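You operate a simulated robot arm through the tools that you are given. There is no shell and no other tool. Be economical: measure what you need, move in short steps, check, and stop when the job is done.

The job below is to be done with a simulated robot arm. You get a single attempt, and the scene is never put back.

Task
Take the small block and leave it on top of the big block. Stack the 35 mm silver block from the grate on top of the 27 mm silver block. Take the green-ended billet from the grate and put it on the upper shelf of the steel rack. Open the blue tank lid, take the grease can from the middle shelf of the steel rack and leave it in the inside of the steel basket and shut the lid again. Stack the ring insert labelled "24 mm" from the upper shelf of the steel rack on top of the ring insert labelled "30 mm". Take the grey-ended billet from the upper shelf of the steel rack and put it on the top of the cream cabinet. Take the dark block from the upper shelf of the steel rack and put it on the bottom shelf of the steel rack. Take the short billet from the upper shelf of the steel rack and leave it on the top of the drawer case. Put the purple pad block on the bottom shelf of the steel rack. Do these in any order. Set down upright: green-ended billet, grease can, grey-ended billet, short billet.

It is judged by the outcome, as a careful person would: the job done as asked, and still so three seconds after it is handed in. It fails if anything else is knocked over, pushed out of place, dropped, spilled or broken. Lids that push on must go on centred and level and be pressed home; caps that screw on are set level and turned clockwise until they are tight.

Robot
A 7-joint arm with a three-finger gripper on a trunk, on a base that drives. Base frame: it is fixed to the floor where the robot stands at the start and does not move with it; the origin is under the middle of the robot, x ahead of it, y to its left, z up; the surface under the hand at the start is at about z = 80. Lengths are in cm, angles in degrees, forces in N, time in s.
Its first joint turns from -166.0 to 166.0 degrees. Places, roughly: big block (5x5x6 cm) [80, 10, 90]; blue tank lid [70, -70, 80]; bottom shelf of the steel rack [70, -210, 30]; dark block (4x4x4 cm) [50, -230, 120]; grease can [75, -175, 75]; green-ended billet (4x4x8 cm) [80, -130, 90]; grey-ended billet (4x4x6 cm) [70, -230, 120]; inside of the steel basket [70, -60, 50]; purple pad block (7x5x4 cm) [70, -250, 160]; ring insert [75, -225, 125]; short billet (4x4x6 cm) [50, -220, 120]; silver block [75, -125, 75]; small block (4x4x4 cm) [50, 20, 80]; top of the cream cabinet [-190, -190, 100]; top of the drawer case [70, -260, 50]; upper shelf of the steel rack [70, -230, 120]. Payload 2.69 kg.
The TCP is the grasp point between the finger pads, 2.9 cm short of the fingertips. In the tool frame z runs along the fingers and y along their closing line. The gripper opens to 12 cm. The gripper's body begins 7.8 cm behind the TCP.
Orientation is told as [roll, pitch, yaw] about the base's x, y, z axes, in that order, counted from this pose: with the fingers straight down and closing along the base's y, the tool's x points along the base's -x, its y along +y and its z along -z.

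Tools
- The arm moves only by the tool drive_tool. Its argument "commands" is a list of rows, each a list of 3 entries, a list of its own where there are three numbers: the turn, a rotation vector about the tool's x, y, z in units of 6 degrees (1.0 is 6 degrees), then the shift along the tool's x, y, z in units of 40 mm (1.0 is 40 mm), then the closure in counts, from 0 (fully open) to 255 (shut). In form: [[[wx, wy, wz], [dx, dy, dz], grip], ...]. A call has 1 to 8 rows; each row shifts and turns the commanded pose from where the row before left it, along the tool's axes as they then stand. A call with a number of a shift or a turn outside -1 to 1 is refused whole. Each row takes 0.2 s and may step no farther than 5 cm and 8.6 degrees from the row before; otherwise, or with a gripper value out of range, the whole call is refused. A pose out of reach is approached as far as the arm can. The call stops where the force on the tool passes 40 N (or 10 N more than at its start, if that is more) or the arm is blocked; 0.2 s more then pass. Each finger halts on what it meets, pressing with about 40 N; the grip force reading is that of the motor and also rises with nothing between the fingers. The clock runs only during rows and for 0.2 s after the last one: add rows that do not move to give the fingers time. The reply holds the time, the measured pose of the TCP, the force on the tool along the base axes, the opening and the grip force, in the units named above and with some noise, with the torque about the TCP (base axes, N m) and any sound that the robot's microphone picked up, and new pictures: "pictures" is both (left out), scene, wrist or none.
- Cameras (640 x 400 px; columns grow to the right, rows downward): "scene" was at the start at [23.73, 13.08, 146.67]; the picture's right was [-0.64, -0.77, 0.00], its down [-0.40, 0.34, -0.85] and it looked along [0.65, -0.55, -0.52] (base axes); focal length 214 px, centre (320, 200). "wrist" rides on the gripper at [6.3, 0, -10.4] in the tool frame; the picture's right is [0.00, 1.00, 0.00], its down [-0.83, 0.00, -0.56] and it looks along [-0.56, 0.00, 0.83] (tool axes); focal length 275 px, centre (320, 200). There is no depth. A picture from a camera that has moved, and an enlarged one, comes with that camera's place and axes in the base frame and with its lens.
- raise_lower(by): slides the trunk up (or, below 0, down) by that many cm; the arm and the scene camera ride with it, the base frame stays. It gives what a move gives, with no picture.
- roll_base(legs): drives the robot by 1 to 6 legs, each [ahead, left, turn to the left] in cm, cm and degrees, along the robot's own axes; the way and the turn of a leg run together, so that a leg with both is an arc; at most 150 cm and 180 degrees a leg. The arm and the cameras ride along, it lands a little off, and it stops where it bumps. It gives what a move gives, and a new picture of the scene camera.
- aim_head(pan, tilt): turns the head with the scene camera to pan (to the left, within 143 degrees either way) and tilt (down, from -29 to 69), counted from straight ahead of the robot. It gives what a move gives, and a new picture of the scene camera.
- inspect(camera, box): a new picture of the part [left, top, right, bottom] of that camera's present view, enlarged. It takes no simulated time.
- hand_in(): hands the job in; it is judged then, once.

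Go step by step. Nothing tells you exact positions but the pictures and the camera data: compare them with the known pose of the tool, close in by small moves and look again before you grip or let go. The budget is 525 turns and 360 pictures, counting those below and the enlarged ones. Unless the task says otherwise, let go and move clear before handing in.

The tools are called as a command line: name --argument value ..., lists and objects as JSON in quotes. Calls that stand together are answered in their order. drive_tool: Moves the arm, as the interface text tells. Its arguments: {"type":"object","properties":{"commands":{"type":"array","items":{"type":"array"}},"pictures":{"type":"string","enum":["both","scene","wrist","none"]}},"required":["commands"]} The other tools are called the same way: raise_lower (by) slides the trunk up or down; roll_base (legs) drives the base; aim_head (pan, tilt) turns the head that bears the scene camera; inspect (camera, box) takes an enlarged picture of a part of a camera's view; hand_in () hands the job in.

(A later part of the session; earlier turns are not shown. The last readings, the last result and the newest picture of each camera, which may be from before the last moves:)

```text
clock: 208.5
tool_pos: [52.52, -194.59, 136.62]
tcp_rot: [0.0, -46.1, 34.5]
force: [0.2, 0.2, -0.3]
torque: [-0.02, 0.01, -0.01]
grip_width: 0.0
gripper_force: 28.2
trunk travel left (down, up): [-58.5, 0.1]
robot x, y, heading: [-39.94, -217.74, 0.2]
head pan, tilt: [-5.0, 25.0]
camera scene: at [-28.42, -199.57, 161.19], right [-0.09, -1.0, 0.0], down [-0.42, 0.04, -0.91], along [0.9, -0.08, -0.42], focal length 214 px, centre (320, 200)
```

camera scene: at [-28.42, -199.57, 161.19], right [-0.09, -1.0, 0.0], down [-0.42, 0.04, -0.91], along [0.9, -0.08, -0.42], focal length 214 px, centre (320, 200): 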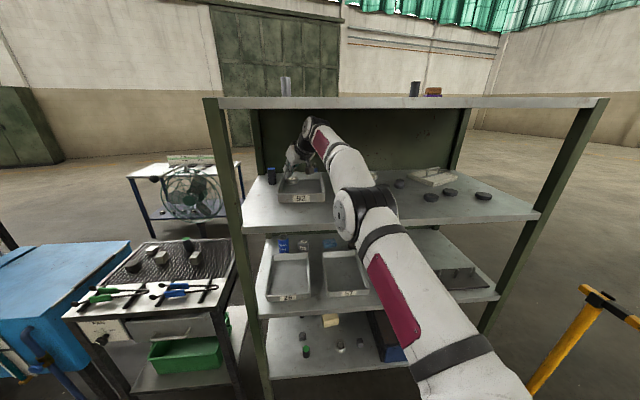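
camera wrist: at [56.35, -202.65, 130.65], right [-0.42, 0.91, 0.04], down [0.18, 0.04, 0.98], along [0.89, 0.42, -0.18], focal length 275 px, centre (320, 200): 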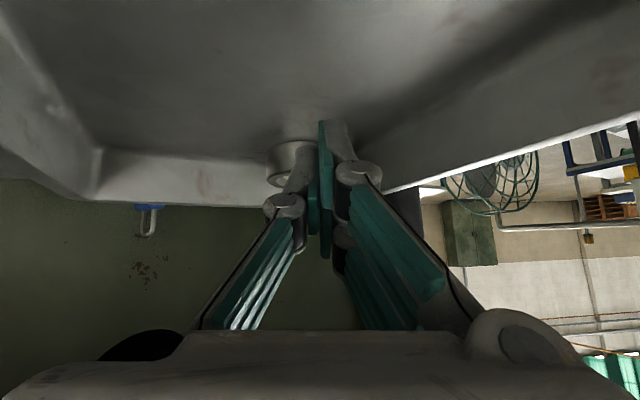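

Back straight out of the rack, then reconfigure outside (trunk to start height, hand 45°, yaw 0).

roll_base --legs '[[-30, 0, 0]]'

raise_lower --by -14

drive_tool --commands '[[[0.7, 0, 0.7], [-0.2, -0.9, -0.2], 100], [[0.7, 0, 0.7], [-0.2, -0.9, -0.2], 100], [[0.7, 0, 0.7], [-0.2, -0.9, -0.2], 100], [[0.7, 0, 0.7], [-0.2, -0.9, -0.2], 100], [[0.7, 0, 0.7], [-0.2, -0.9, -0.2], 100], [[0.6, 0, 0.6], [-0.2, -0.9, -0.2], 100], [[0, 0, 0], [-0.2, -0.9, -0.2], 100]]' --pictures "scene"

```text
clock: 210.5
tool_pos: [22.7, -194.47, 136.6]
tcp_rot: [-0.1, -46.1, 34.4]
force: [0.3, 0.2, -0.3]
torque: [0.0, -0.02, 0.05]
grip_width: 0.0
gripper_force: 28.6
trunk travel left (down, up): [-58.5, 0.1]
robot x, y, heading: [-70.01, -217.8, -0.1]
head pan, tilt: [-5.0, 25.0]
camera scene: at [-58.38, -199.57, 161.19], right [-0.09, -1.0, 0.0], down [-0.42, 0.04, -0.91], along [0.9, -0.08, -0.42], focal length 214 px, centre (320, 200)
```

scene: 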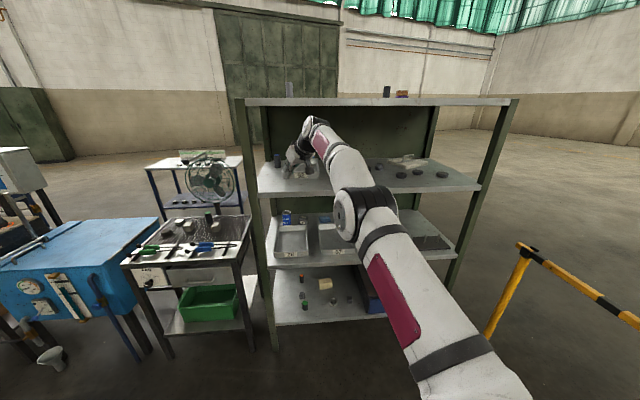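

```text
clock: 212.2
tool_pos: [22.53, -194.46, 122.8]
tcp_rot: [-0.1, -46.1, 34.5]
force: [1.0, -0.3, 0.5]
torque: [0.01, 0.0, 0.01]
grip_width: 0.0
gripper_force: 28.7
trunk travel left (down, up): [-44.5, 14.1]
robot x, y, heading: [-69.85, -217.98, 0.1]
head pan, tilt: [-5.0, 25.0]
```

```text
clock: 213.8
tool_pos: [29.56, -218.04, 130.32]
tcp_rot: [1.0, -45.9, -0.9]
force: [-0.1, 0.2, -0.7]
torque: [-0.06, 0.01, -0.1]
grip_width: 7.31
gripper_force: 0.1
trunk travel left (down, up): [-44.5, 14.1]
robot x, y, heading: [-69.58, -217.68, 0.1]
head pan, tilt: [-5.0, 25.0]
camera scene: at [-43.55, -199.49, 147.2], right [-0.09, -1.0, 0.0], down [-0.42, 0.04, -0.91], along [0.9, -0.08, -0.42], focal length 214 px, centre (320, 200)
```

scene: 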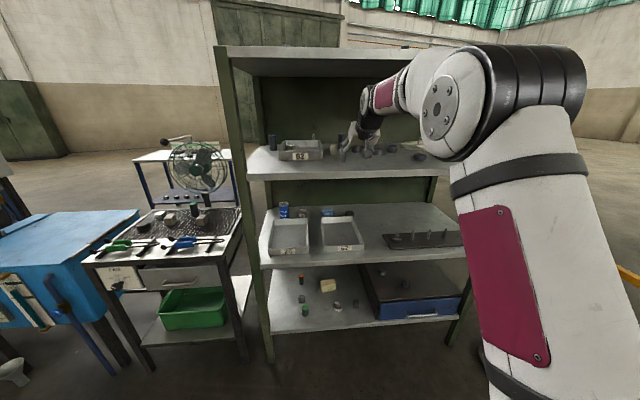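

drive_tool --commands '[[[-0.17, 0.15, 0.1], [0.6, 0, -0.65], 100], [[0, 0, 0], [0.6, 0, -0.65], 100], [[0, 0, 0], [0.3, 0, -0.4], 100]]' --pictures "none"

roll_base --legs '[[34, 0, 0]]'

```text
clock: 214.6
tool_pos: [20.5, -218.17, 130.86]
tcp_rot: [2.3, -45.1, -1.8]
force: [0.1, -0.3, -0.6]
torque: [0.01, 0.0, 0.02]
grip_width: 7.33
gripper_force: 0.0
trunk travel left (down, up): [-44.5, 14.1]
robot x, y, heading: [-70.02, -217.82, -0.1]
head pan, tilt: [-5.0, 25.0]
```

```text
clock: 216.8
tool_pos: [54.92, -217.73, 130.84]
tcp_rot: [2.4, -44.9, -1.6]
force: [0.4, -0.3, 0.3]
torque: [-0.04, 0.02, 0.03]
grip_width: 7.3
gripper_force: 0.1
trunk travel left (down, up): [-44.5, 14.1]
robot x, y, heading: [-35.48, -217.32, 0.2]
head pan, tilt: [-5.0, 25.0]
camera scene: at [-9.29, -199.35, 147.22], right [-0.08, -1.0, 0.0], down [-0.42, 0.03, -0.91], along [0.9, -0.07, -0.42], focal length 214 px, centre (320, 200)
```

scene: 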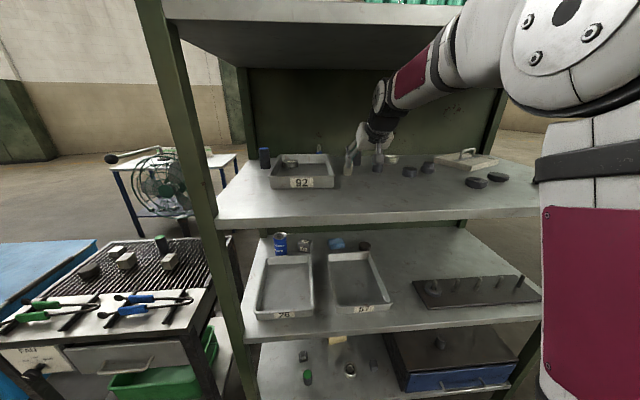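

roll_base --legs '[[0, 21, 0]]'

drive_tool --commands '[[[0.4, 0, 0], [0, 0, 0], 100], [[-0.19, 0, -0.19], [0, 0, 0], 100]]' --pictures "wrist"

```text
clock: 218.5
tool_pos: [54.84, -196.71, 130.99]
tcp_rot: [2.4, -45.1, -1.6]
force: [0.0, -0.9, -0.2]
torque: [-0.02, 0.01, -0.04]
grip_width: 7.31
gripper_force: 0.2
trunk travel left (down, up): [-44.5, 14.1]
robot x, y, heading: [-35.49, -196.83, 0.4]
head pan, tilt: [-5.0, 25.0]
camera scene: at [-9.39, -178.37, 147.21], right [-0.08, -1.0, 0.0], down [-0.42, 0.03, -0.91], along [0.9, -0.07, -0.42], focal length 214 px, centre (320, 200)
```

scene: 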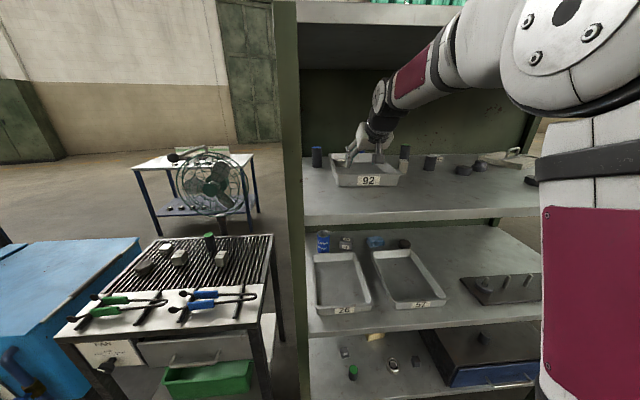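

```text
clock: 219.1
tool_pos: [54.88, -196.71, 130.85]
tcp_rot: [-0.1, -44.9, 0.0]
force: [0.7, -0.1, 0.1]
torque: [-0.02, -0.01, 0.01]
grip_width: 7.32
gripper_force: 0.0
trunk travel left (down, up): [-44.5, 14.1]
robot x, y, heading: [-35.83, -196.28, 0.2]
head pan, tilt: [-5.0, 25.0]
camera wrist: at [42.94, -196.71, 133.85], right [0.0, 1.0, 0.0], down [0.19, 0.0, 0.98], along [0.98, 0.0, -0.19], focal length 275 px, centre (320, 200)
```

wrist: 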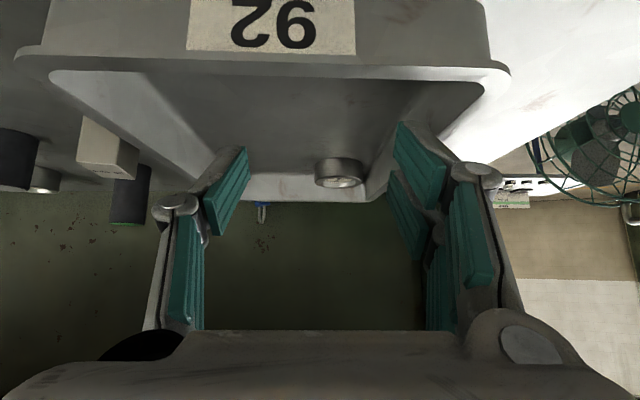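

Ring 24 at ≈(74.6, −194.3) by the tray's far-left wall. I'll close the fingers, dip them in the ring's hole and drag it toward the tray's middle first.

roll_base --legs '[[9, 0, 0]]'

roll_base --legs '[[8.5, 0, 0]]'

drive_tool --commands '[[[0, 0, 0], [0, 0.3, 0], 255], [[0, 0, 0], [0, 0.3, 0], 255], [[0, 0, 0], [0, 0, 0], 255]]' --pictures "wrist"

```text
clock: 220.2
tool_pos: [63.79, -196.75, 130.95]
tcp_rot: [0.1, -45.0, 0.0]
force: [-0.3, -0.4, -0.5]
torque: [-0.01, -0.03, 0.01]
grip_width: 7.29
gripper_force: 0.1
trunk travel left (down, up): [-44.5, 14.1]
robot x, y, heading: [-26.69, -196.29, 0.5]
head pan, tilt: [-5.0, 25.0]
camera scene: at [-0.45, -178.33, 147.22], right [-0.08, -1.0, 0.0], down [-0.42, 0.03, -0.91], along [0.9, -0.07, -0.42], focal length 214 px, centre (320, 200)
```

scene: 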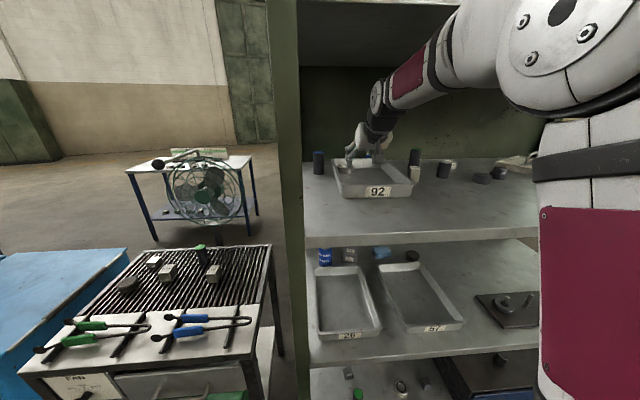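

```text
clock: 221.2
tool_pos: [72.25, -196.76, 131.01]
tcp_rot: [0.0, -45.0, 0.0]
force: [0.6, 0.1, -0.4]
torque: [0.01, -0.01, -0.02]
grip_width: 7.29
gripper_force: 0.1
trunk travel left (down, up): [-44.5, 14.1]
robot x, y, heading: [-18.59, -196.4, 0.4]
head pan, tilt: [-5.0, 25.0]
camera scene: at [8.07, -178.31, 147.22], right [-0.08, -1.0, 0.0], down [-0.42, 0.04, -0.91], along [0.9, -0.08, -0.42], focal length 214 px, centre (320, 200)
```

scene: 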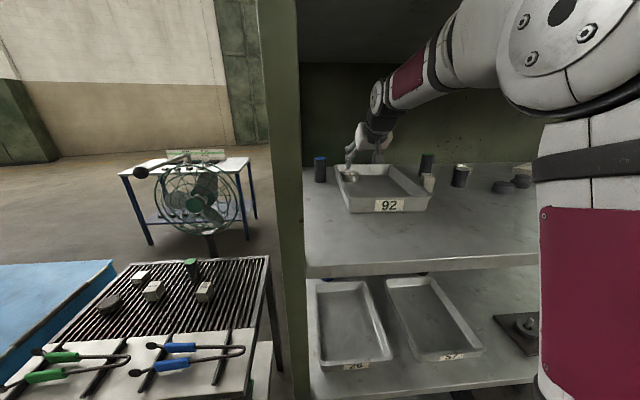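

```text
clock: 222.1
tool_pos: [72.4, -194.32, 130.91]
tcp_rot: [0.0, -45.0, 0.1]
force: [0.2, 0.2, -0.5]
torque: [-0.01, 0.0, -0.05]
grip_width: 0.0
gripper_force: 28.6
trunk travel left (down, up): [-44.5, 14.1]
robot x, y, heading: [-18.26, -196.75, 0.3]
head pan, tilt: [-5.0, 25.0]
camera wrist: at [60.41, -194.32, 133.84], right [0.0, 1.0, 0.0], down [0.19, 0.0, 0.98], along [0.98, 0.0, -0.19], focal length 275 px, centre (320, 200)
```

wrist: 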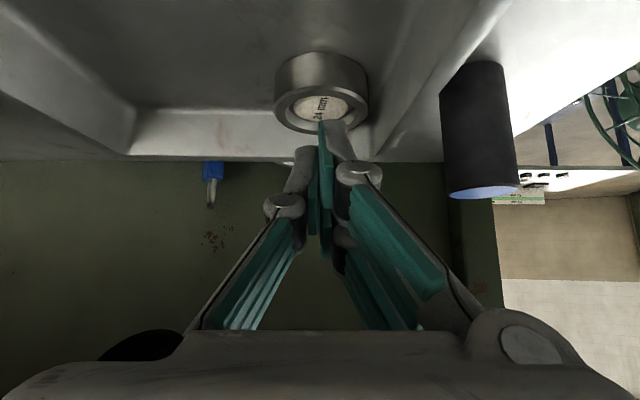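

drive_tool --commands '[[[0, 0, 0], [0.1, 0, 0.5], 255], [[0, 0, 0], [0.11, 0, 0.49], 255], [[0, 0, 0], [0, 0, 0], 255]]' --pictures "wrist"

inspect --camera "wrist" --box '[240, 40, 400, 180]'

```text
clock: 222.8
tool_pos: [74.44, -194.28, 128.25]
tcp_rot: [0.1, -45.8, -0.1]
force: [-6.6, -2.7, 34.2]
torque: [-0.21, -0.16, -0.21]
grip_width: 0.04
gripper_force: 28.8
trunk travel left (down, up): [-44.5, 14.1]
robot x, y, heading: [-18.33, -196.19, -0.0]
head pan, tilt: [-5.0, 25.0]
camera wrist: at [62.51, -194.32, 130.97], right [0.0, 1.0, 0.0], down [0.18, 0.0, 0.98], along [0.98, 0.0, -0.18], focal length 275 px, centre (320, 200)
```

wrist: 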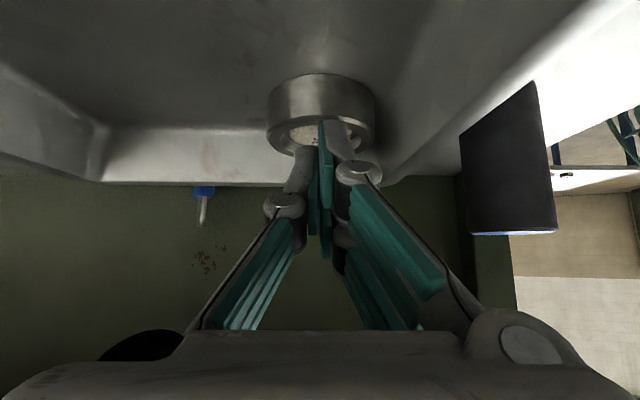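

```text
2.86 times, centred on (320, 110) of wrist
camera zoom: at [62.51, -194.32, 130.97], right [0.0, 1.0, 0.0], down [0.18, 0.0, 0.98], along [0.98, 0.0, -0.18], focal length 786 px, centre (320, 457)
```

zoom: 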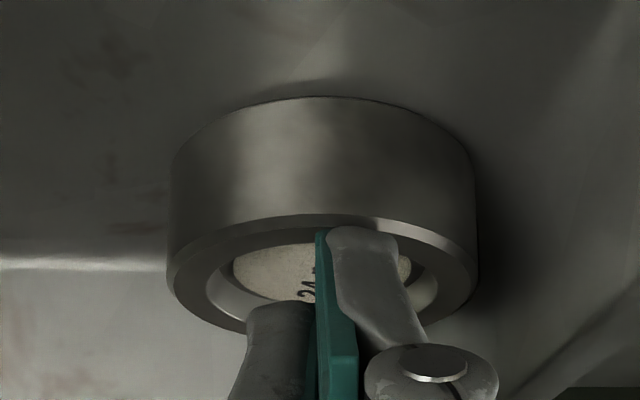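

Fingers are in the hole. Ease the pressure slightly and drag toward the tray's centre.

drive_tool --commands '[[[0, 0, 0], [-0.01, 0, -0.01], 255], [[0, 0, 0], [0.3, -0.25, -0.3], 255], [[0, 0, 0], [0.35, -0.25, -0.35], 255], [[0, 0, 0], [0.35, -0.25, -0.35], 255], [[0, 0, 0], [0.35, -0.25, -0.35], 255]]' --pictures "wrist"

```text
clock: 224.1
tool_pos: [66.75, -198.37, 127.53]
tcp_rot: [0.0, -44.9, 0.0]
force: [0.2, -0.4, -0.7]
torque: [0.0, -0.03, 0.03]
grip_width: 0.01
gripper_force: 27.9
trunk travel left (down, up): [-44.5, 14.1]
robot x, y, heading: [-18.4, -196.81, 0.2]
head pan, tilt: [-5.0, 25.0]
camera wrist: at [54.97, -198.31, 130.47], right [0.0, 1.0, 0.0], down [0.2, 0.0, 0.98], along [0.98, 0.0, -0.2], focal length 275 px, centre (320, 200)
```

wrist: 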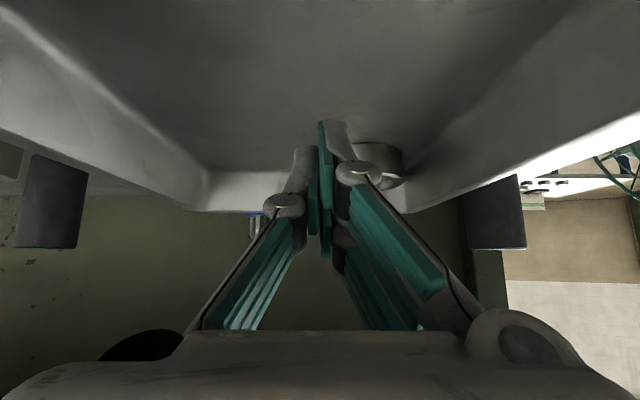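

drive_tool --commands '[[[0, 0, 0], [-0.4, -0.5, -0.4], 255], [[0, 0, 0], [-0.3, -0.5, -0.3], 255]]' --pictures "wrist"

```text
clock: 224.7
tool_pos: [66.82, -202.2, 131.64]
tcp_rot: [0.0, -45.0, -0.1]
force: [0.3, 0.1, 0.5]
torque: [-0.02, 0.03, -0.06]
grip_width: 0.0
gripper_force: 28.6
trunk travel left (down, up): [-44.5, 14.1]
robot x, y, heading: [-18.29, -196.26, 0.2]
head pan, tilt: [-5.0, 25.0]
camera wrist: at [54.93, -202.25, 134.49], right [0.0, 1.0, 0.0], down [0.19, 0.0, 0.98], along [0.98, 0.0, -0.19], focal length 275 px, centre (320, 200)
```

wrist: 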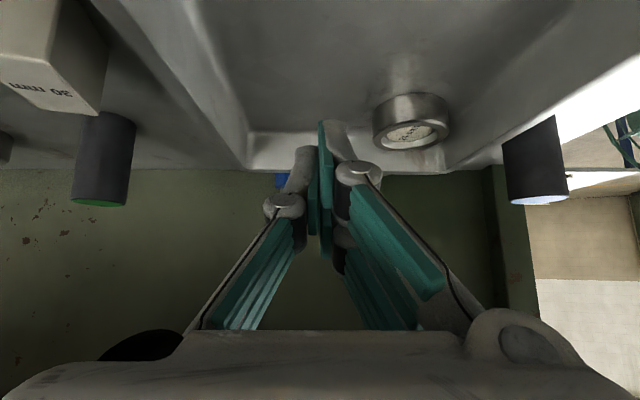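

Ring moved ~1 cm. I'll repeat, dragging sideways (toward −y) with firmer pressure.

drive_tool --commands '[[[0, 0, 0], [-0.4, 0.6, 0.4], 255], [[0, 0, 0], [-0.4, 0.6, 0.4], 255], [[0, 0, 0], [-0.35, 0.55, 0.35], 255], [[0, 0, 0], [0.3, 0, 0.3], 255], [[0, 0, 0], [0.27, 0, 0.27], 255]]' --pictures "wrist"

```text
clock: 225.8
tool_pos: [73.35, -195.41, 128.38]
tcp_rot: [0.0, -44.9, -0.2]
force: [0.7, 1.0, -0.3]
torque: [0.01, 0.01, 0.0]
grip_width: 0.01
gripper_force: 28.5
trunk travel left (down, up): [-44.5, 14.1]
robot x, y, heading: [-18.31, -195.93, 0.1]
head pan, tilt: [-5.0, 25.0]
camera wrist: at [61.5, -195.3, 131.24], right [0.0, 1.0, 0.0], down [0.19, 0.0, 0.98], along [0.98, 0.0, -0.19], focal length 275 px, centre (320, 200)
```

wrist: 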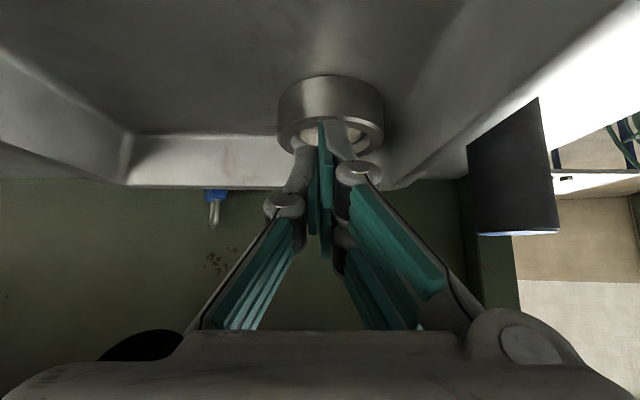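

drive_tool --commands '[[[0, 0, 0], [0.06, 0.1, 0.06], 255], [[0, 0, 0], [0.06, 0, 0.06], 255], [[0, 0, 0], [0, -0.25, 0], 255], [[0, 0, 0], [0.01, -0.3, 0.01], 255], [[0, 0, 0], [0.01, -0.3, 0.01], 255], [[0, 0, 0], [0, -0.3, 0], 255]]' --pictures "wrist"

```text
clock: 227.2
tool_pos: [73.26, -199.48, 127.45]
tcp_rot: [0.0, -45.0, 0.0]
force: [-0.2, 0.3, 0.4]
torque: [0.04, 0.01, 0.0]
grip_width: 0.01
gripper_force: 29.1
trunk travel left (down, up): [-44.5, 14.1]
robot x, y, heading: [-18.05, -196.47, 0.2]
head pan, tilt: [-5.0, 25.0]
camera wrist: at [61.44, -199.52, 130.44], right [0.0, 1.0, 0.0], down [0.19, 0.0, 0.98], along [0.98, 0.0, -0.19], focal length 275 px, centre (320, 200)
```

wrist: 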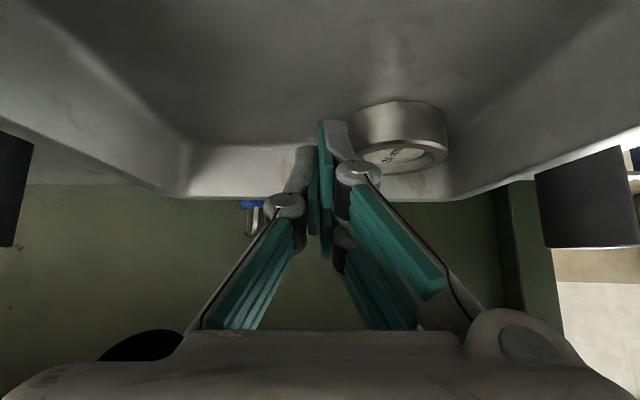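

Fingers only rest on the rim, so instead I'll grip the ring diagonally: turn the tool to yaw 45°.

drive_tool --commands '[[[0, 0, 0], [-0.35, -0.2, -0.45], 255], [[0, 0, 0], [-0.1, -0.2, -0.6], 255], [[-0.7, 0, -0.7], [0, 0, 0], 85], [[-0.7, 0, -0.7], [0, 0, 0], 85], [[-0.7, 0, -0.7], [0, 0, 0], 85], [[-0.7, 0, -0.7], [0, 0, 0], 85], [[-0.7, 0, -0.7], [0, 0, 0], 85], [[-0.7, 0, -0.7], [0, 0, 0], 85]]' --pictures "both"

```text
clock: 229.1
tool_pos: [71.71, -201.1, 131.87]
tcp_rot: [0.1, -45.1, 35.8]
force: [0.0, 0.3, 0.6]
torque: [-0.05, 0.0, -0.03]
grip_width: 8.01
gripper_force: 0.0
trunk travel left (down, up): [-44.5, 14.1]
robot x, y, heading: [-18.51, -195.95, 0.1]
head pan, tilt: [-5.0, 25.0]
camera scene: at [8.06, -178.29, 147.21], right [-0.08, -1.0, 0.0], down [-0.42, 0.04, -0.91], along [0.9, -0.08, -0.42], focal length 214 px, centre (320, 200)
camera wrist: at [61.97, -207.97, 134.74], right [-0.59, 0.81, 0.0], down [0.15, 0.12, 0.98], along [0.79, 0.58, -0.19], focal length 275 px, centre (320, 200)
```

scene: 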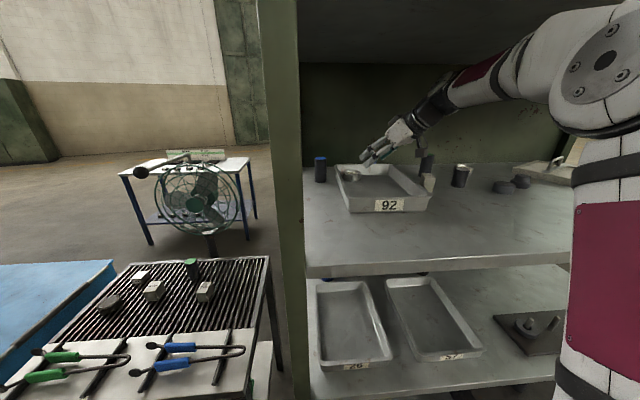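
wrist: 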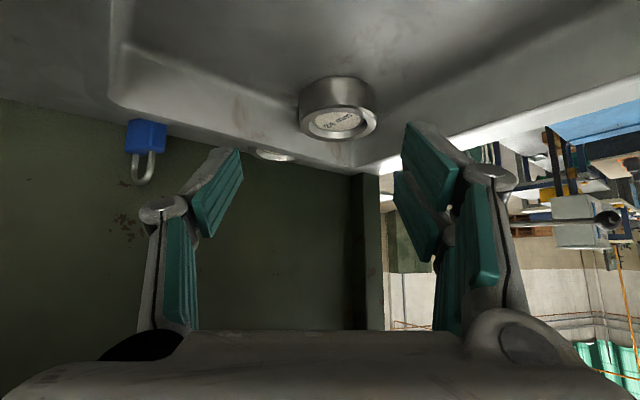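

inspect --camera "wrist" --box '[220, 40, 440, 180]'

inspect --camera "scene" --box '[310, 140, 450, 220]'

```text
2.86 times, centred on (330, 110) of wrist
camera zoom: at [61.97, -207.97, 134.74], right [-0.59, 0.81, 0.0], down [0.15, 0.12, 0.98], along [0.79, 0.58, -0.19], focal length 786 px, centre (291, 457)
```

zoom: 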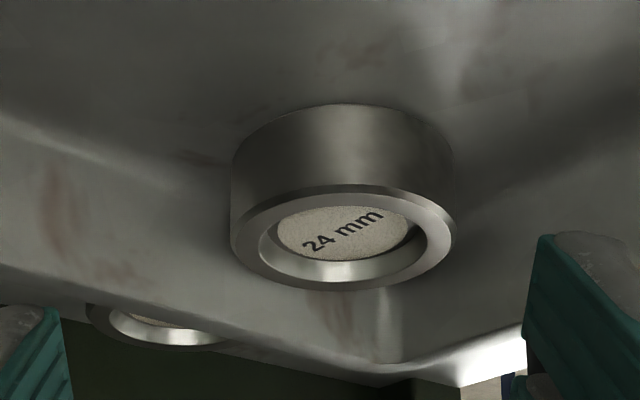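

```text
4.57 times, centred on (380, 180) of scene
camera zoom: at [8.06, -178.29, 147.21], right [-0.08, -1.0, 0.0], down [-0.42, 0.04, -0.91], along [0.9, -0.08, -0.42], focal length 980 px, centre (46, 291)
```

zoom: 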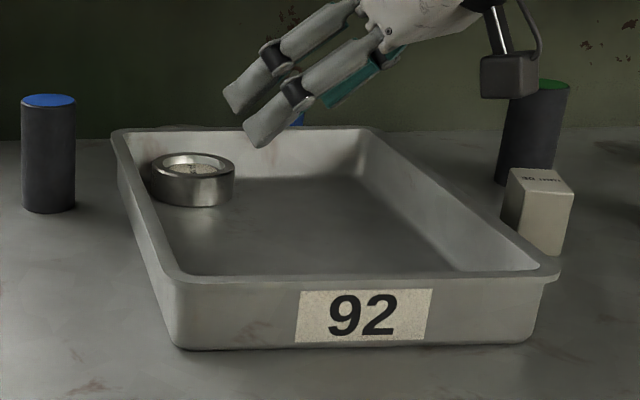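

drive_tool --commands '[[[0, 0, 0], [-0.17, 0.5, 0], 85], [[0, 0, 0], [0, 0, 0.6], 85], [[0, 0, 0], [0, 0, 0.5], 85]]' --pictures "wrist"

```text
clock: 229.8
tool_pos: [73.38, -197.5, 129.17]
tcp_rot: [0.0, -45.1, 35.6]
force: [-0.6, -0.2, -0.6]
torque: [0.0, 0.0, -0.02]
grip_width: 8.0
gripper_force: 0.0
trunk travel left (down, up): [-44.5, 14.1]
robot x, y, heading: [-18.29, -196.62, 0.1]
head pan, tilt: [-5.0, 25.0]
camera wrist: at [63.72, -204.32, 132.09], right [-0.58, 0.81, 0.0], down [0.15, 0.12, 0.98], along [0.8, 0.57, -0.19], focal length 275 px, centre (320, 200)
```

wrist: 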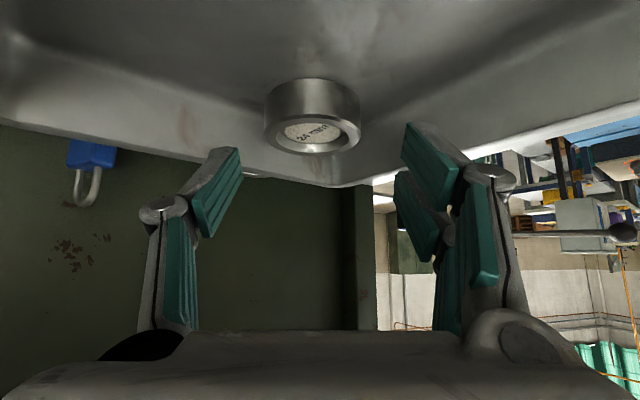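

drive_tool --commands '[[[0, 0, 0], [-0.06, -0.06, 0.3], 112], [[0, 0, 0], [0, 0, 0.3], 112], [[0, 0, 0], [-0.04, 0, 0.2], 112]]' --pictures "wrist"

```text
clock: 230.7
tool_pos: [75.73, -196.11, 127.31]
tcp_rot: [-0.1, -45.1, 35.6]
force: [-0.3, -0.4, -0.3]
torque: [0.0, 0.0, 0.01]
grip_width: 6.74
gripper_force: 0.0
trunk travel left (down, up): [-44.5, 14.1]
robot x, y, heading: [-18.26, -196.78, 0.2]
head pan, tilt: [-5.0, 25.0]
camera wrist: at [65.95, -203.01, 130.07], right [-0.58, 0.81, 0.0], down [0.16, 0.12, 0.98], along [0.8, 0.57, -0.19], focal length 275 px, centre (320, 200)
```

wrist: 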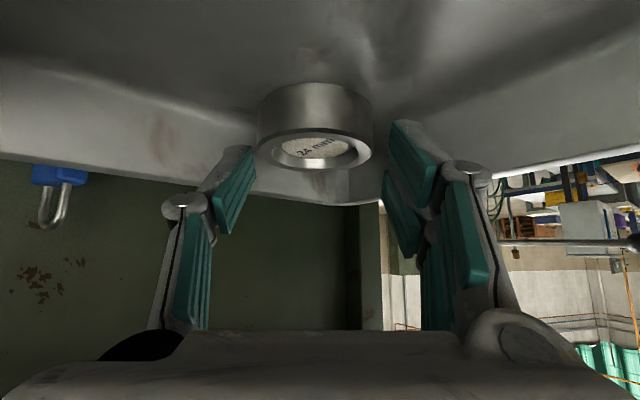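

drive_tool --commands '[[[0, 0, 0], [0.12, 0, 0.12], 112], [[0, 0, 0], [0.1, 0, 0.1], 112], [[0, 0, 0], [0, 0, 0], 112]]' --pictures "wrist"

```text
clock: 231.4
tool_pos: [75.56, -196.12, 125.92]
tcp_rot: [0.0, -45.0, 35.7]
force: [-0.5, 1.3, 0.7]
torque: [-0.02, 0.0, 0.02]
grip_width: 6.72
gripper_force: 0.1
trunk travel left (down, up): [-44.5, 14.1]
robot x, y, heading: [-18.09, -196.53, 0.3]
head pan, tilt: [-5.0, 25.0]
camera wrist: at [65.98, -203.02, 128.8], right [-0.58, 0.81, 0.0], down [0.16, 0.12, 0.98], along [0.8, 0.57, -0.19], focal length 275 px, centre (320, 200)
```

wrist: 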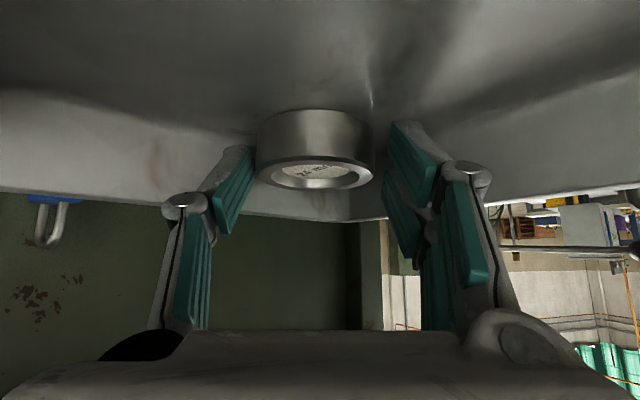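

drive_tool --commands '[[[0, 0, 0], [-0.12, 0, 0.11], 112], [[0, 0, 0], [0, 0, 0], 160], [[0, 0, 0], [0, 0, 0], 255], [[0, 0, 0], [0, 0, 0], 255], [[0, 0, 0], [0, 0, 0], 255]]' --pictures "wrist"

```text
clock: 232.7
tool_pos: [76.12, -195.71, 126.0]
tcp_rot: [0.1, -45.0, 35.7]
force: [-0.2, -1.7, 2.1]
torque: [0.03, -0.11, 0.01]
grip_width: 6.13
gripper_force: 40.0
trunk travel left (down, up): [-44.5, 14.1]
robot x, y, heading: [-18.28, -196.5, 0.0]
head pan, tilt: [-5.0, 25.0]
camera wrist: at [66.51, -202.63, 128.86], right [-0.58, 0.81, 0.0], down [0.16, 0.12, 0.98], along [0.8, 0.57, -0.19], focal length 275 px, centre (320, 200)
```

wrist: 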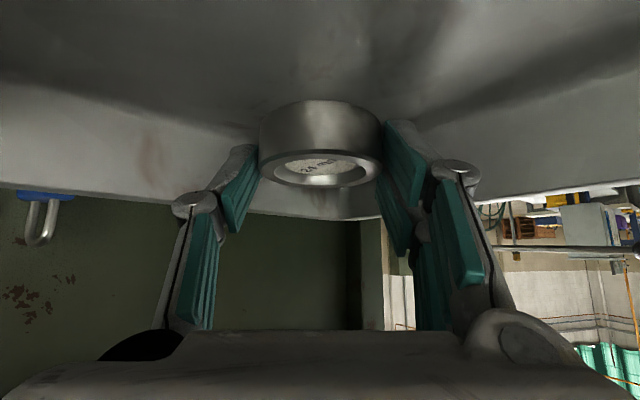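

drive_tool --commands '[[[0, 0, 0], [-0.2, 0, -0.2], 255], [[0, 0, 0], [-0.4, 0, -0.4], 255], [[0, 0, 0], [-0.4, 0, -0.4], 255]]' --pictures "both"

inspect --camera "wrist" --box '[180, 60, 460, 240]'

```text
clock: 233.4
tool_pos: [76.11, -195.77, 131.56]
tcp_rot: [0.1, -45.0, 35.4]
force: [0.4, -0.5, -5.7]
torque: [-0.03, 0.09, 0.03]
grip_width: 6.12
gripper_force: 40.1
trunk travel left (down, up): [-44.5, 14.1]
robot x, y, heading: [-18.64, -196.59, 0.1]
head pan, tilt: [-5.0, 25.0]
camera scene: at [8.11, -178.32, 147.21], right [-0.08, -1.0, 0.0], down [-0.42, 0.04, -0.91], along [0.9, -0.08, -0.42], focal length 214 px, centre (320, 200)
camera wrist: at [66.51, -202.65, 134.45], right [-0.58, 0.81, 0.0], down [0.16, 0.12, 0.98], along [0.8, 0.57, -0.2], focal length 275 px, centre (320, 200)
```

scene: 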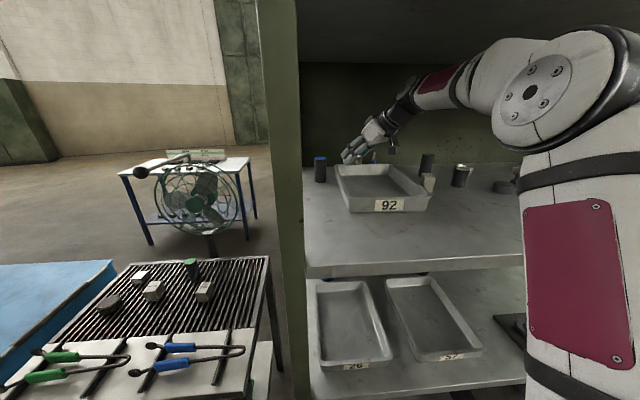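
wrist: 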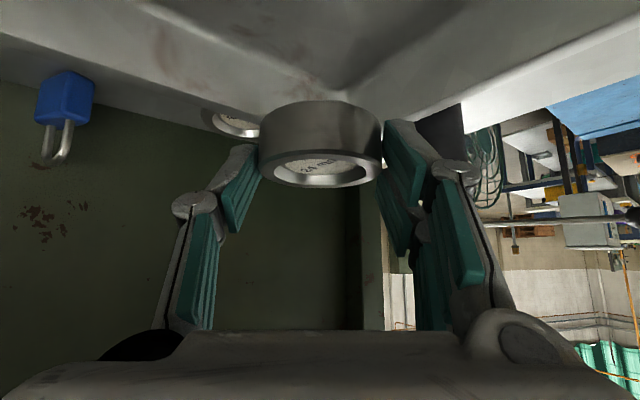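

```text
2.22 times, centred on (320, 150) of wrist
camera zoom: at [66.51, -202.65, 134.45], right [-0.58, 0.81, 0.0], down [0.16, 0.12, 0.98], along [0.8, 0.57, -0.2], focal length 612 px, centre (320, 311)
```

zoom: 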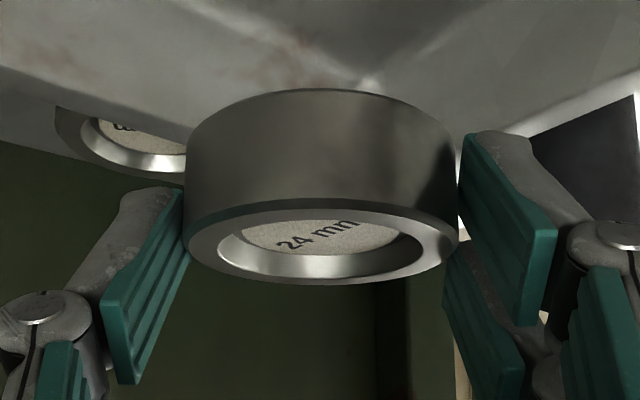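

Ring held level again. I notice the tray was shoved ~13 cm back during the slip (to be restored later). Now turn to yaw 0 and view the 30 mm ring.

drive_tool --commands '[[[0.7, 0, 0.7], [0, 0, 0], 255], [[0.7, 0, 0.7], [0, 0, 0], 255], [[0.7, 0, 0.7], [0, 0, 0], 255], [[0.7, 0, 0.7], [-0.1, 0, -0.1], 255], [[0.7, 0, 0.7], [0, 0, 0], 255], [[0.7, 0, 0.7], [0, 0, 0], 255]]' --pictures "both"

inspect --camera "wrist" --box '[180, 60, 460, 240]'

```text
clock: 234.8
tool_pos: [76.26, -195.79, 132.07]
tcp_rot: [0.1, -45.0, -0.2]
force: [0.6, -1.7, -4.7]
torque: [0.0, 0.08, -0.04]
grip_width: 6.13
gripper_force: 40.2
trunk travel left (down, up): [-44.5, 14.1]
robot x, y, heading: [-18.45, -196.44, 0.5]
head pan, tilt: [-5.0, 25.0]
camera scene: at [8.1, -178.35, 147.21], right [-0.08, -1.0, 0.0], down [-0.42, 0.04, -0.91], along [0.9, -0.08, -0.42], focal length 214 px, centre (320, 200)
camera wrist: at [64.27, -195.77, 135.06], right [0.0, 1.0, 0.0], down [0.19, 0.0, 0.98], along [0.98, 0.0, -0.19], focal length 275 px, centre (320, 200)
```

scene: 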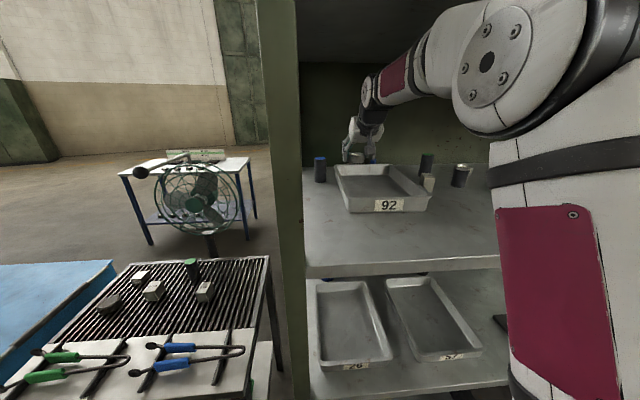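
wrist: 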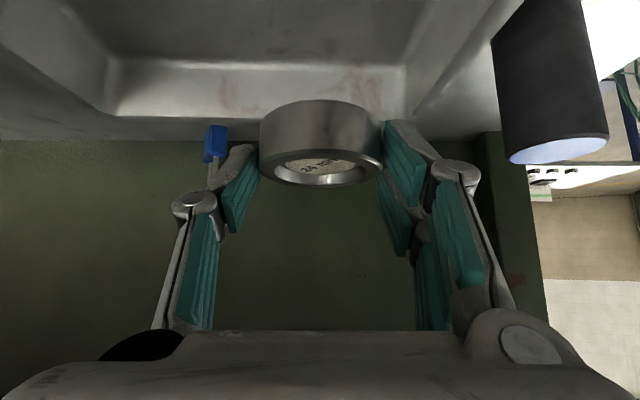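

```text
2.22 times, centred on (320, 150) of wrist
camera zoom: at [64.27, -195.77, 135.06], right [0.0, 1.0, 0.0], down [0.19, 0.0, 0.98], along [0.98, 0.0, -0.19], focal length 612 px, centre (320, 311)
```

zoom: 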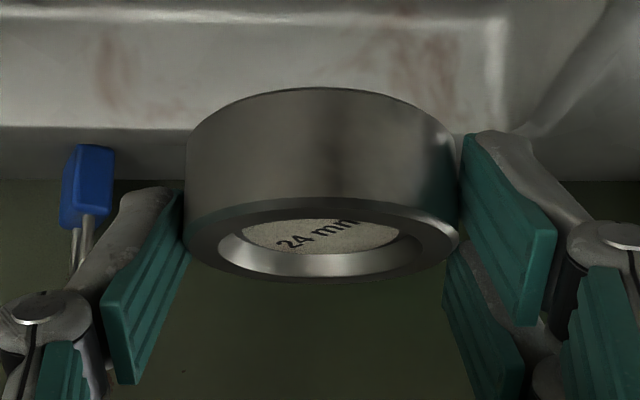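

drive_tool --commands '[[[0, 0, 0], [-0.05, -1, -0.05], 255], [[0, 0, 0], [-0.05, -1, -0.05], 255]]' --pictures "wrist"

inspect --camera "wrist" --box '[320, 60, 520, 185]'

```text
clock: 235.4
tool_pos: [76.07, -203.57, 132.81]
tcp_rot: [0.1, -45.0, 0.1]
force: [0.8, 1.4, -4.4]
torque: [-0.07, 0.13, -0.08]
grip_width: 6.12
gripper_force: 39.7
trunk travel left (down, up): [-44.5, 14.1]
robot x, y, heading: [-18.41, -196.55, 0.2]
head pan, tilt: [-5.0, 25.0]
camera wrist: at [64.28, -203.58, 135.65], right [-0.01, 1.0, 0.0], down [0.19, 0.0, 0.98], along [0.98, 0.0, -0.19], focal length 275 px, centre (320, 200)
```

wrist: 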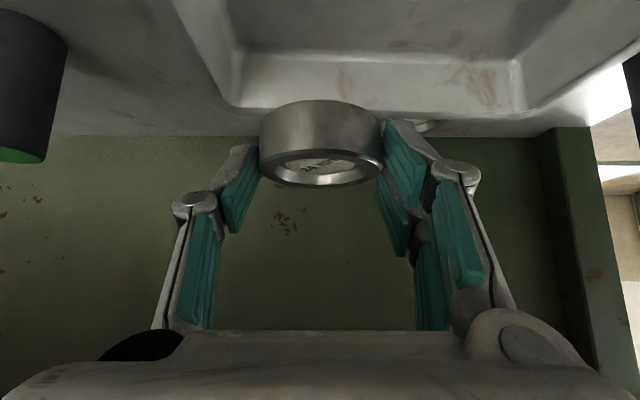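

```text
3.20 times, centred on (420, 122) of wrist
camera zoom: at [64.28, -203.58, 135.65], right [-0.01, 1.0, 0.0], down [0.19, 0.0, 0.98], along [0.98, 0.0, -0.19], focal length 881 px, centre (0, 448)
```

zoom: 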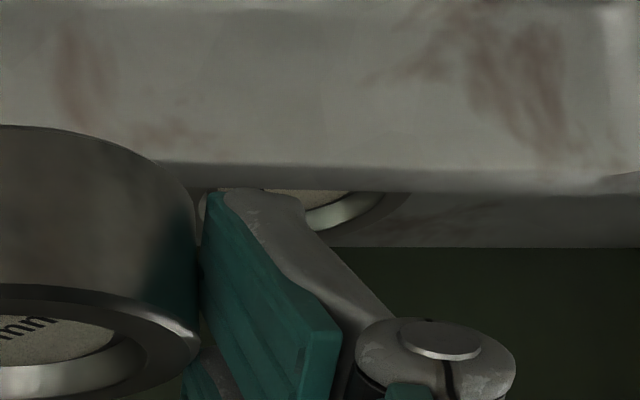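

The 30 mm ring is partly under the shoved tray's rim. First restore the tray: lower the held ring inside it and draw the tray back ~10 cm to where it stood.

drive_tool --commands '[[[0, 0, 0], [0, 1, 0], 255]]' --pictures "none"

roll_base --legs '[[-17.5, 0, 0]]'

inspect --camera "wrist" --box '[0, 0, 640, 400]'

```text
clock: 235.8
tool_pos: [76.16, -200.01, 132.81]
tcp_rot: [0.0, -45.0, -0.2]
force: [-0.2, -1.7, -3.4]
torque: [0.11, 0.07, 0.05]
grip_width: 6.11
gripper_force: 40.4
trunk travel left (down, up): [-44.5, 14.1]
robot x, y, heading: [-17.98, -196.18, 0.5]
head pan, tilt: [-5.0, 25.0]
```

```text
clock: 237.3
tool_pos: [58.56, -199.85, 132.74]
tcp_rot: [0.1, -45.0, -0.1]
force: [0.1, 0.0, -5.9]
torque: [0.0, 0.1, 0.04]
grip_width: 6.11
gripper_force: 40.1
trunk travel left (down, up): [-44.5, 14.1]
robot x, y, heading: [-35.81, -196.69, 0.1]
head pan, tilt: [-5.0, 25.0]
camera scene: at [-9.45, -178.41, 147.2], right [-0.08, -1.0, 0.0], down [-0.42, 0.04, -0.91], along [0.9, -0.08, -0.42], focal length 214 px, centre (320, 200)
```

scene: 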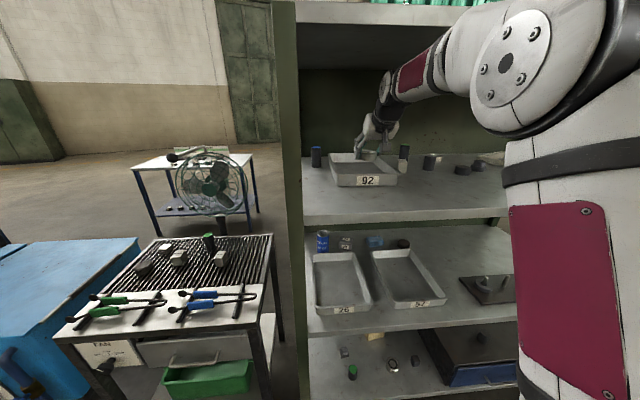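

```text
1.00 times, centred on (320, 200) of wrist (not enlarged: the box is as wide or as high as the picture)
camera zoom: at [46.7, -199.93, 135.74], right [0.0, 1.0, 0.0], down [0.19, 0.0, 0.98], along [0.98, 0.0, -0.19], focal length 275 px, centre (320, 200)
```

zoom: 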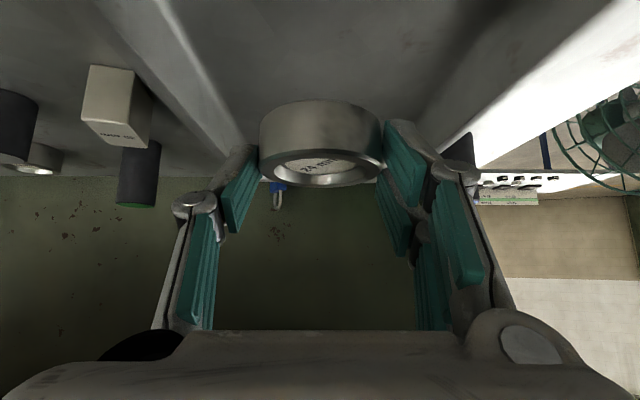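

drive_tool --commands '[[[0, 0, 0], [0.5, 0, 0.5], 255], [[0, 0, 0], [0.35, 0, 0.35], 255], [[0, 0, 0], [0.1, 0, 0.1], 255]]' --pictures "wrist"

```text
clock: 238.1
tool_pos: [58.61, -199.82, 127.39]
tcp_rot: [0.1, -45.0, -0.1]
force: [-0.8, 0.2, -4.2]
torque: [0.01, 0.06, -0.03]
grip_width: 6.1
gripper_force: 40.2
trunk travel left (down, up): [-44.5, 14.1]
robot x, y, heading: [-36.24, -196.6, -0.0]
head pan, tilt: [-5.0, 25.0]
camera wrist: at [46.71, -199.89, 130.29], right [0.0, 1.0, 0.0], down [0.2, 0.0, 0.98], along [0.98, 0.0, -0.2], focal length 275 px, centre (320, 200)
```

wrist: 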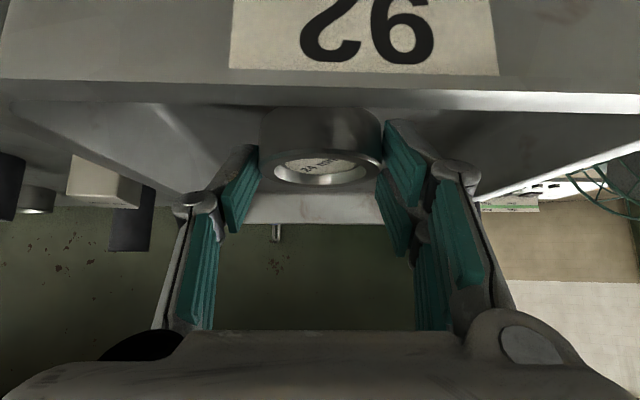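

drive_tool --commands '[[[0, 0, 0], [0.3, 0, -0.3], 255], [[0, 0, 0], [0.3, 0, -0.3], 255], [[0, 0, 0], [0.3, 0, -0.3], 255], [[0, 0, 0], [0.3, 0, -0.3], 255]]' --pictures "wrist"

```text
clock: 239.1
tool_pos: [51.79, -199.88, 127.5]
tcp_rot: [0.0, -45.1, 0.0]
force: [1.2, 0.0, -1.8]
torque: [0.02, 0.19, -0.01]
grip_width: 6.1
gripper_force: 39.7
trunk travel left (down, up): [-44.5, 14.1]
robot x, y, heading: [-35.87, -196.44, 0.1]
head pan, tilt: [-5.0, 25.0]
camera wrist: at [39.86, -199.89, 130.4], right [0.0, 1.0, 0.0], down [0.19, 0.0, 0.98], along [0.98, 0.0, -0.19], focal length 275 px, centre (320, 200)
```

wrist: 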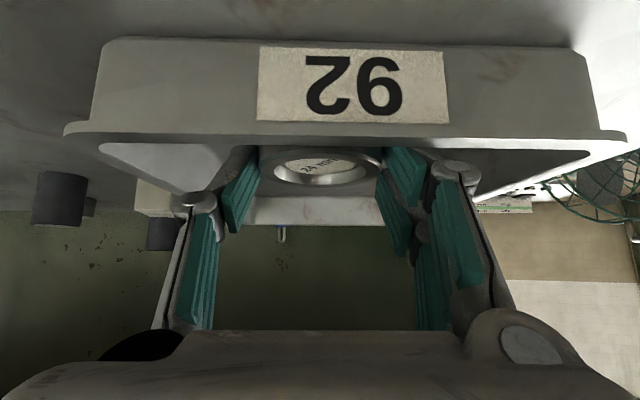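

drive_tool --commands '[[[0, 0, 0], [0.3, 0, -0.3], 255], [[0, 0, 0], [0.3, 0, -0.3], 255], [[0, 0, 0], [0.3, 0, -0.3], 255], [[0, 0, 0], [0.2, 0, -0.2], 255]]' --pictures "both"

```text
clock: 240.1
tool_pos: [45.6, -199.94, 127.46]
tcp_rot: [0.2, -45.1, -0.2]
force: [3.6, 0.7, 1.9]
torque: [0.23, 0.2, -0.11]
grip_width: 6.11
gripper_force: 40.0
trunk travel left (down, up): [-44.5, 14.1]
robot x, y, heading: [-35.69, -196.61, 0.2]
head pan, tilt: [-5.0, 25.0]
camera scene: at [-9.46, -178.41, 147.21], right [-0.08, -1.0, 0.0], down [-0.42, 0.04, -0.91], along [0.9, -0.08, -0.42], focal length 214 px, centre (320, 200)
camera wrist: at [33.67, -199.88, 130.36], right [0.0, 1.0, 0.0], down [0.19, 0.0, 0.98], along [0.98, 0.0, -0.19], focal length 275 px, centre (320, 200)
```

scene: 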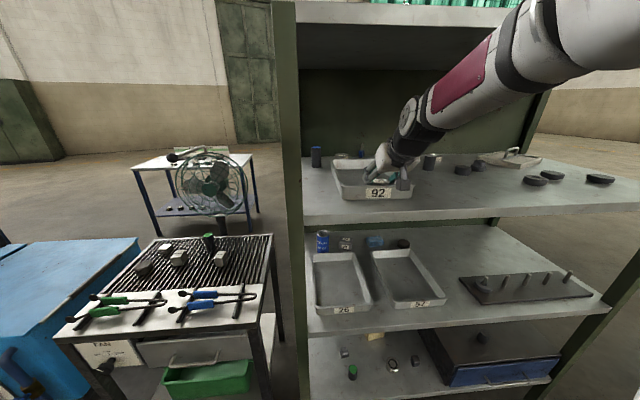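
wrist: 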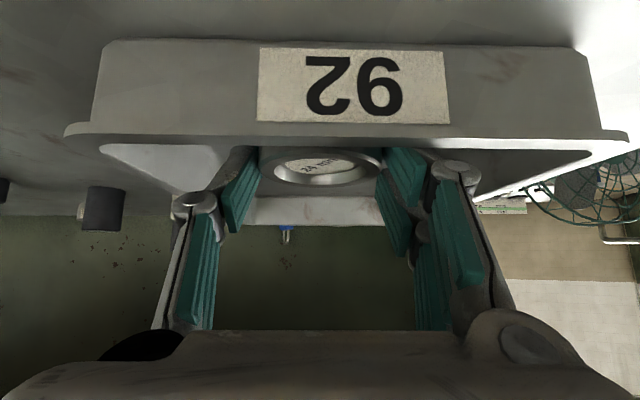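

Tray is back at its original spot. Lift clear and go to the 30 mm ring.

drive_tool --commands '[[[0, 0, 0], [-0.15, 0, 0.1], 255], [[0, 0, 0], [-0.5, 0, -0.4], 255], [[0, 0, 0], [-0.5, 0, -0.4], 255], [[0, 0, 0], [-0.4, 0.4, 0.4], 255], [[0, 0, 0], [-0.4, 0.4, 0.4], 255], [[0, 0, 0], [-0.4, 0.2, 0.4], 255], [[0, 0, 0], [-0.4, 0, 0.4], 255], [[0, 0, 0], [-0.3, 0, 0.3], 255]]' --pictures "wrist"

inspect --camera "wrist" --box '[240, 100, 440, 225]'

```text
clock: 241.9
tool_pos: [57.67, -195.96, 132.7]
tcp_rot: [-0.1, -44.9, -0.2]
force: [-0.2, 0.3, -4.2]
torque: [0.03, 0.09, 0.01]
grip_width: 6.12
gripper_force: 40.3
trunk travel left (down, up): [-44.5, 14.1]
robot x, y, heading: [-35.64, -196.85, 0.4]
head pan, tilt: [-5.0, 25.0]
camera wrist: at [45.74, -195.91, 135.62], right [0.0, 1.0, 0.0], down [0.19, 0.0, 0.98], along [0.98, 0.0, -0.19], focal length 275 px, centre (320, 200)
```

wrist: 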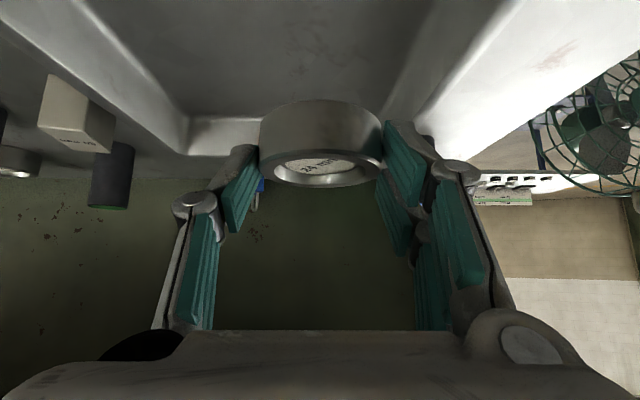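

```text
3.20 times, centred on (340, 162) of wrist
camera zoom: at [45.74, -195.91, 135.62], right [0.0, 1.0, 0.0], down [0.19, 0.0, 0.98], along [0.98, 0.0, -0.19], focal length 881 px, centre (256, 320)
```

zoom: 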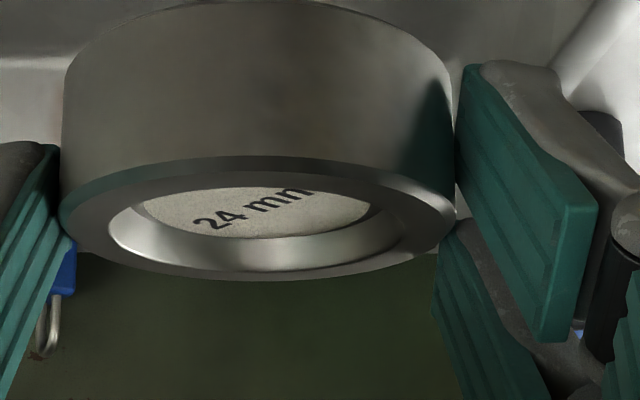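

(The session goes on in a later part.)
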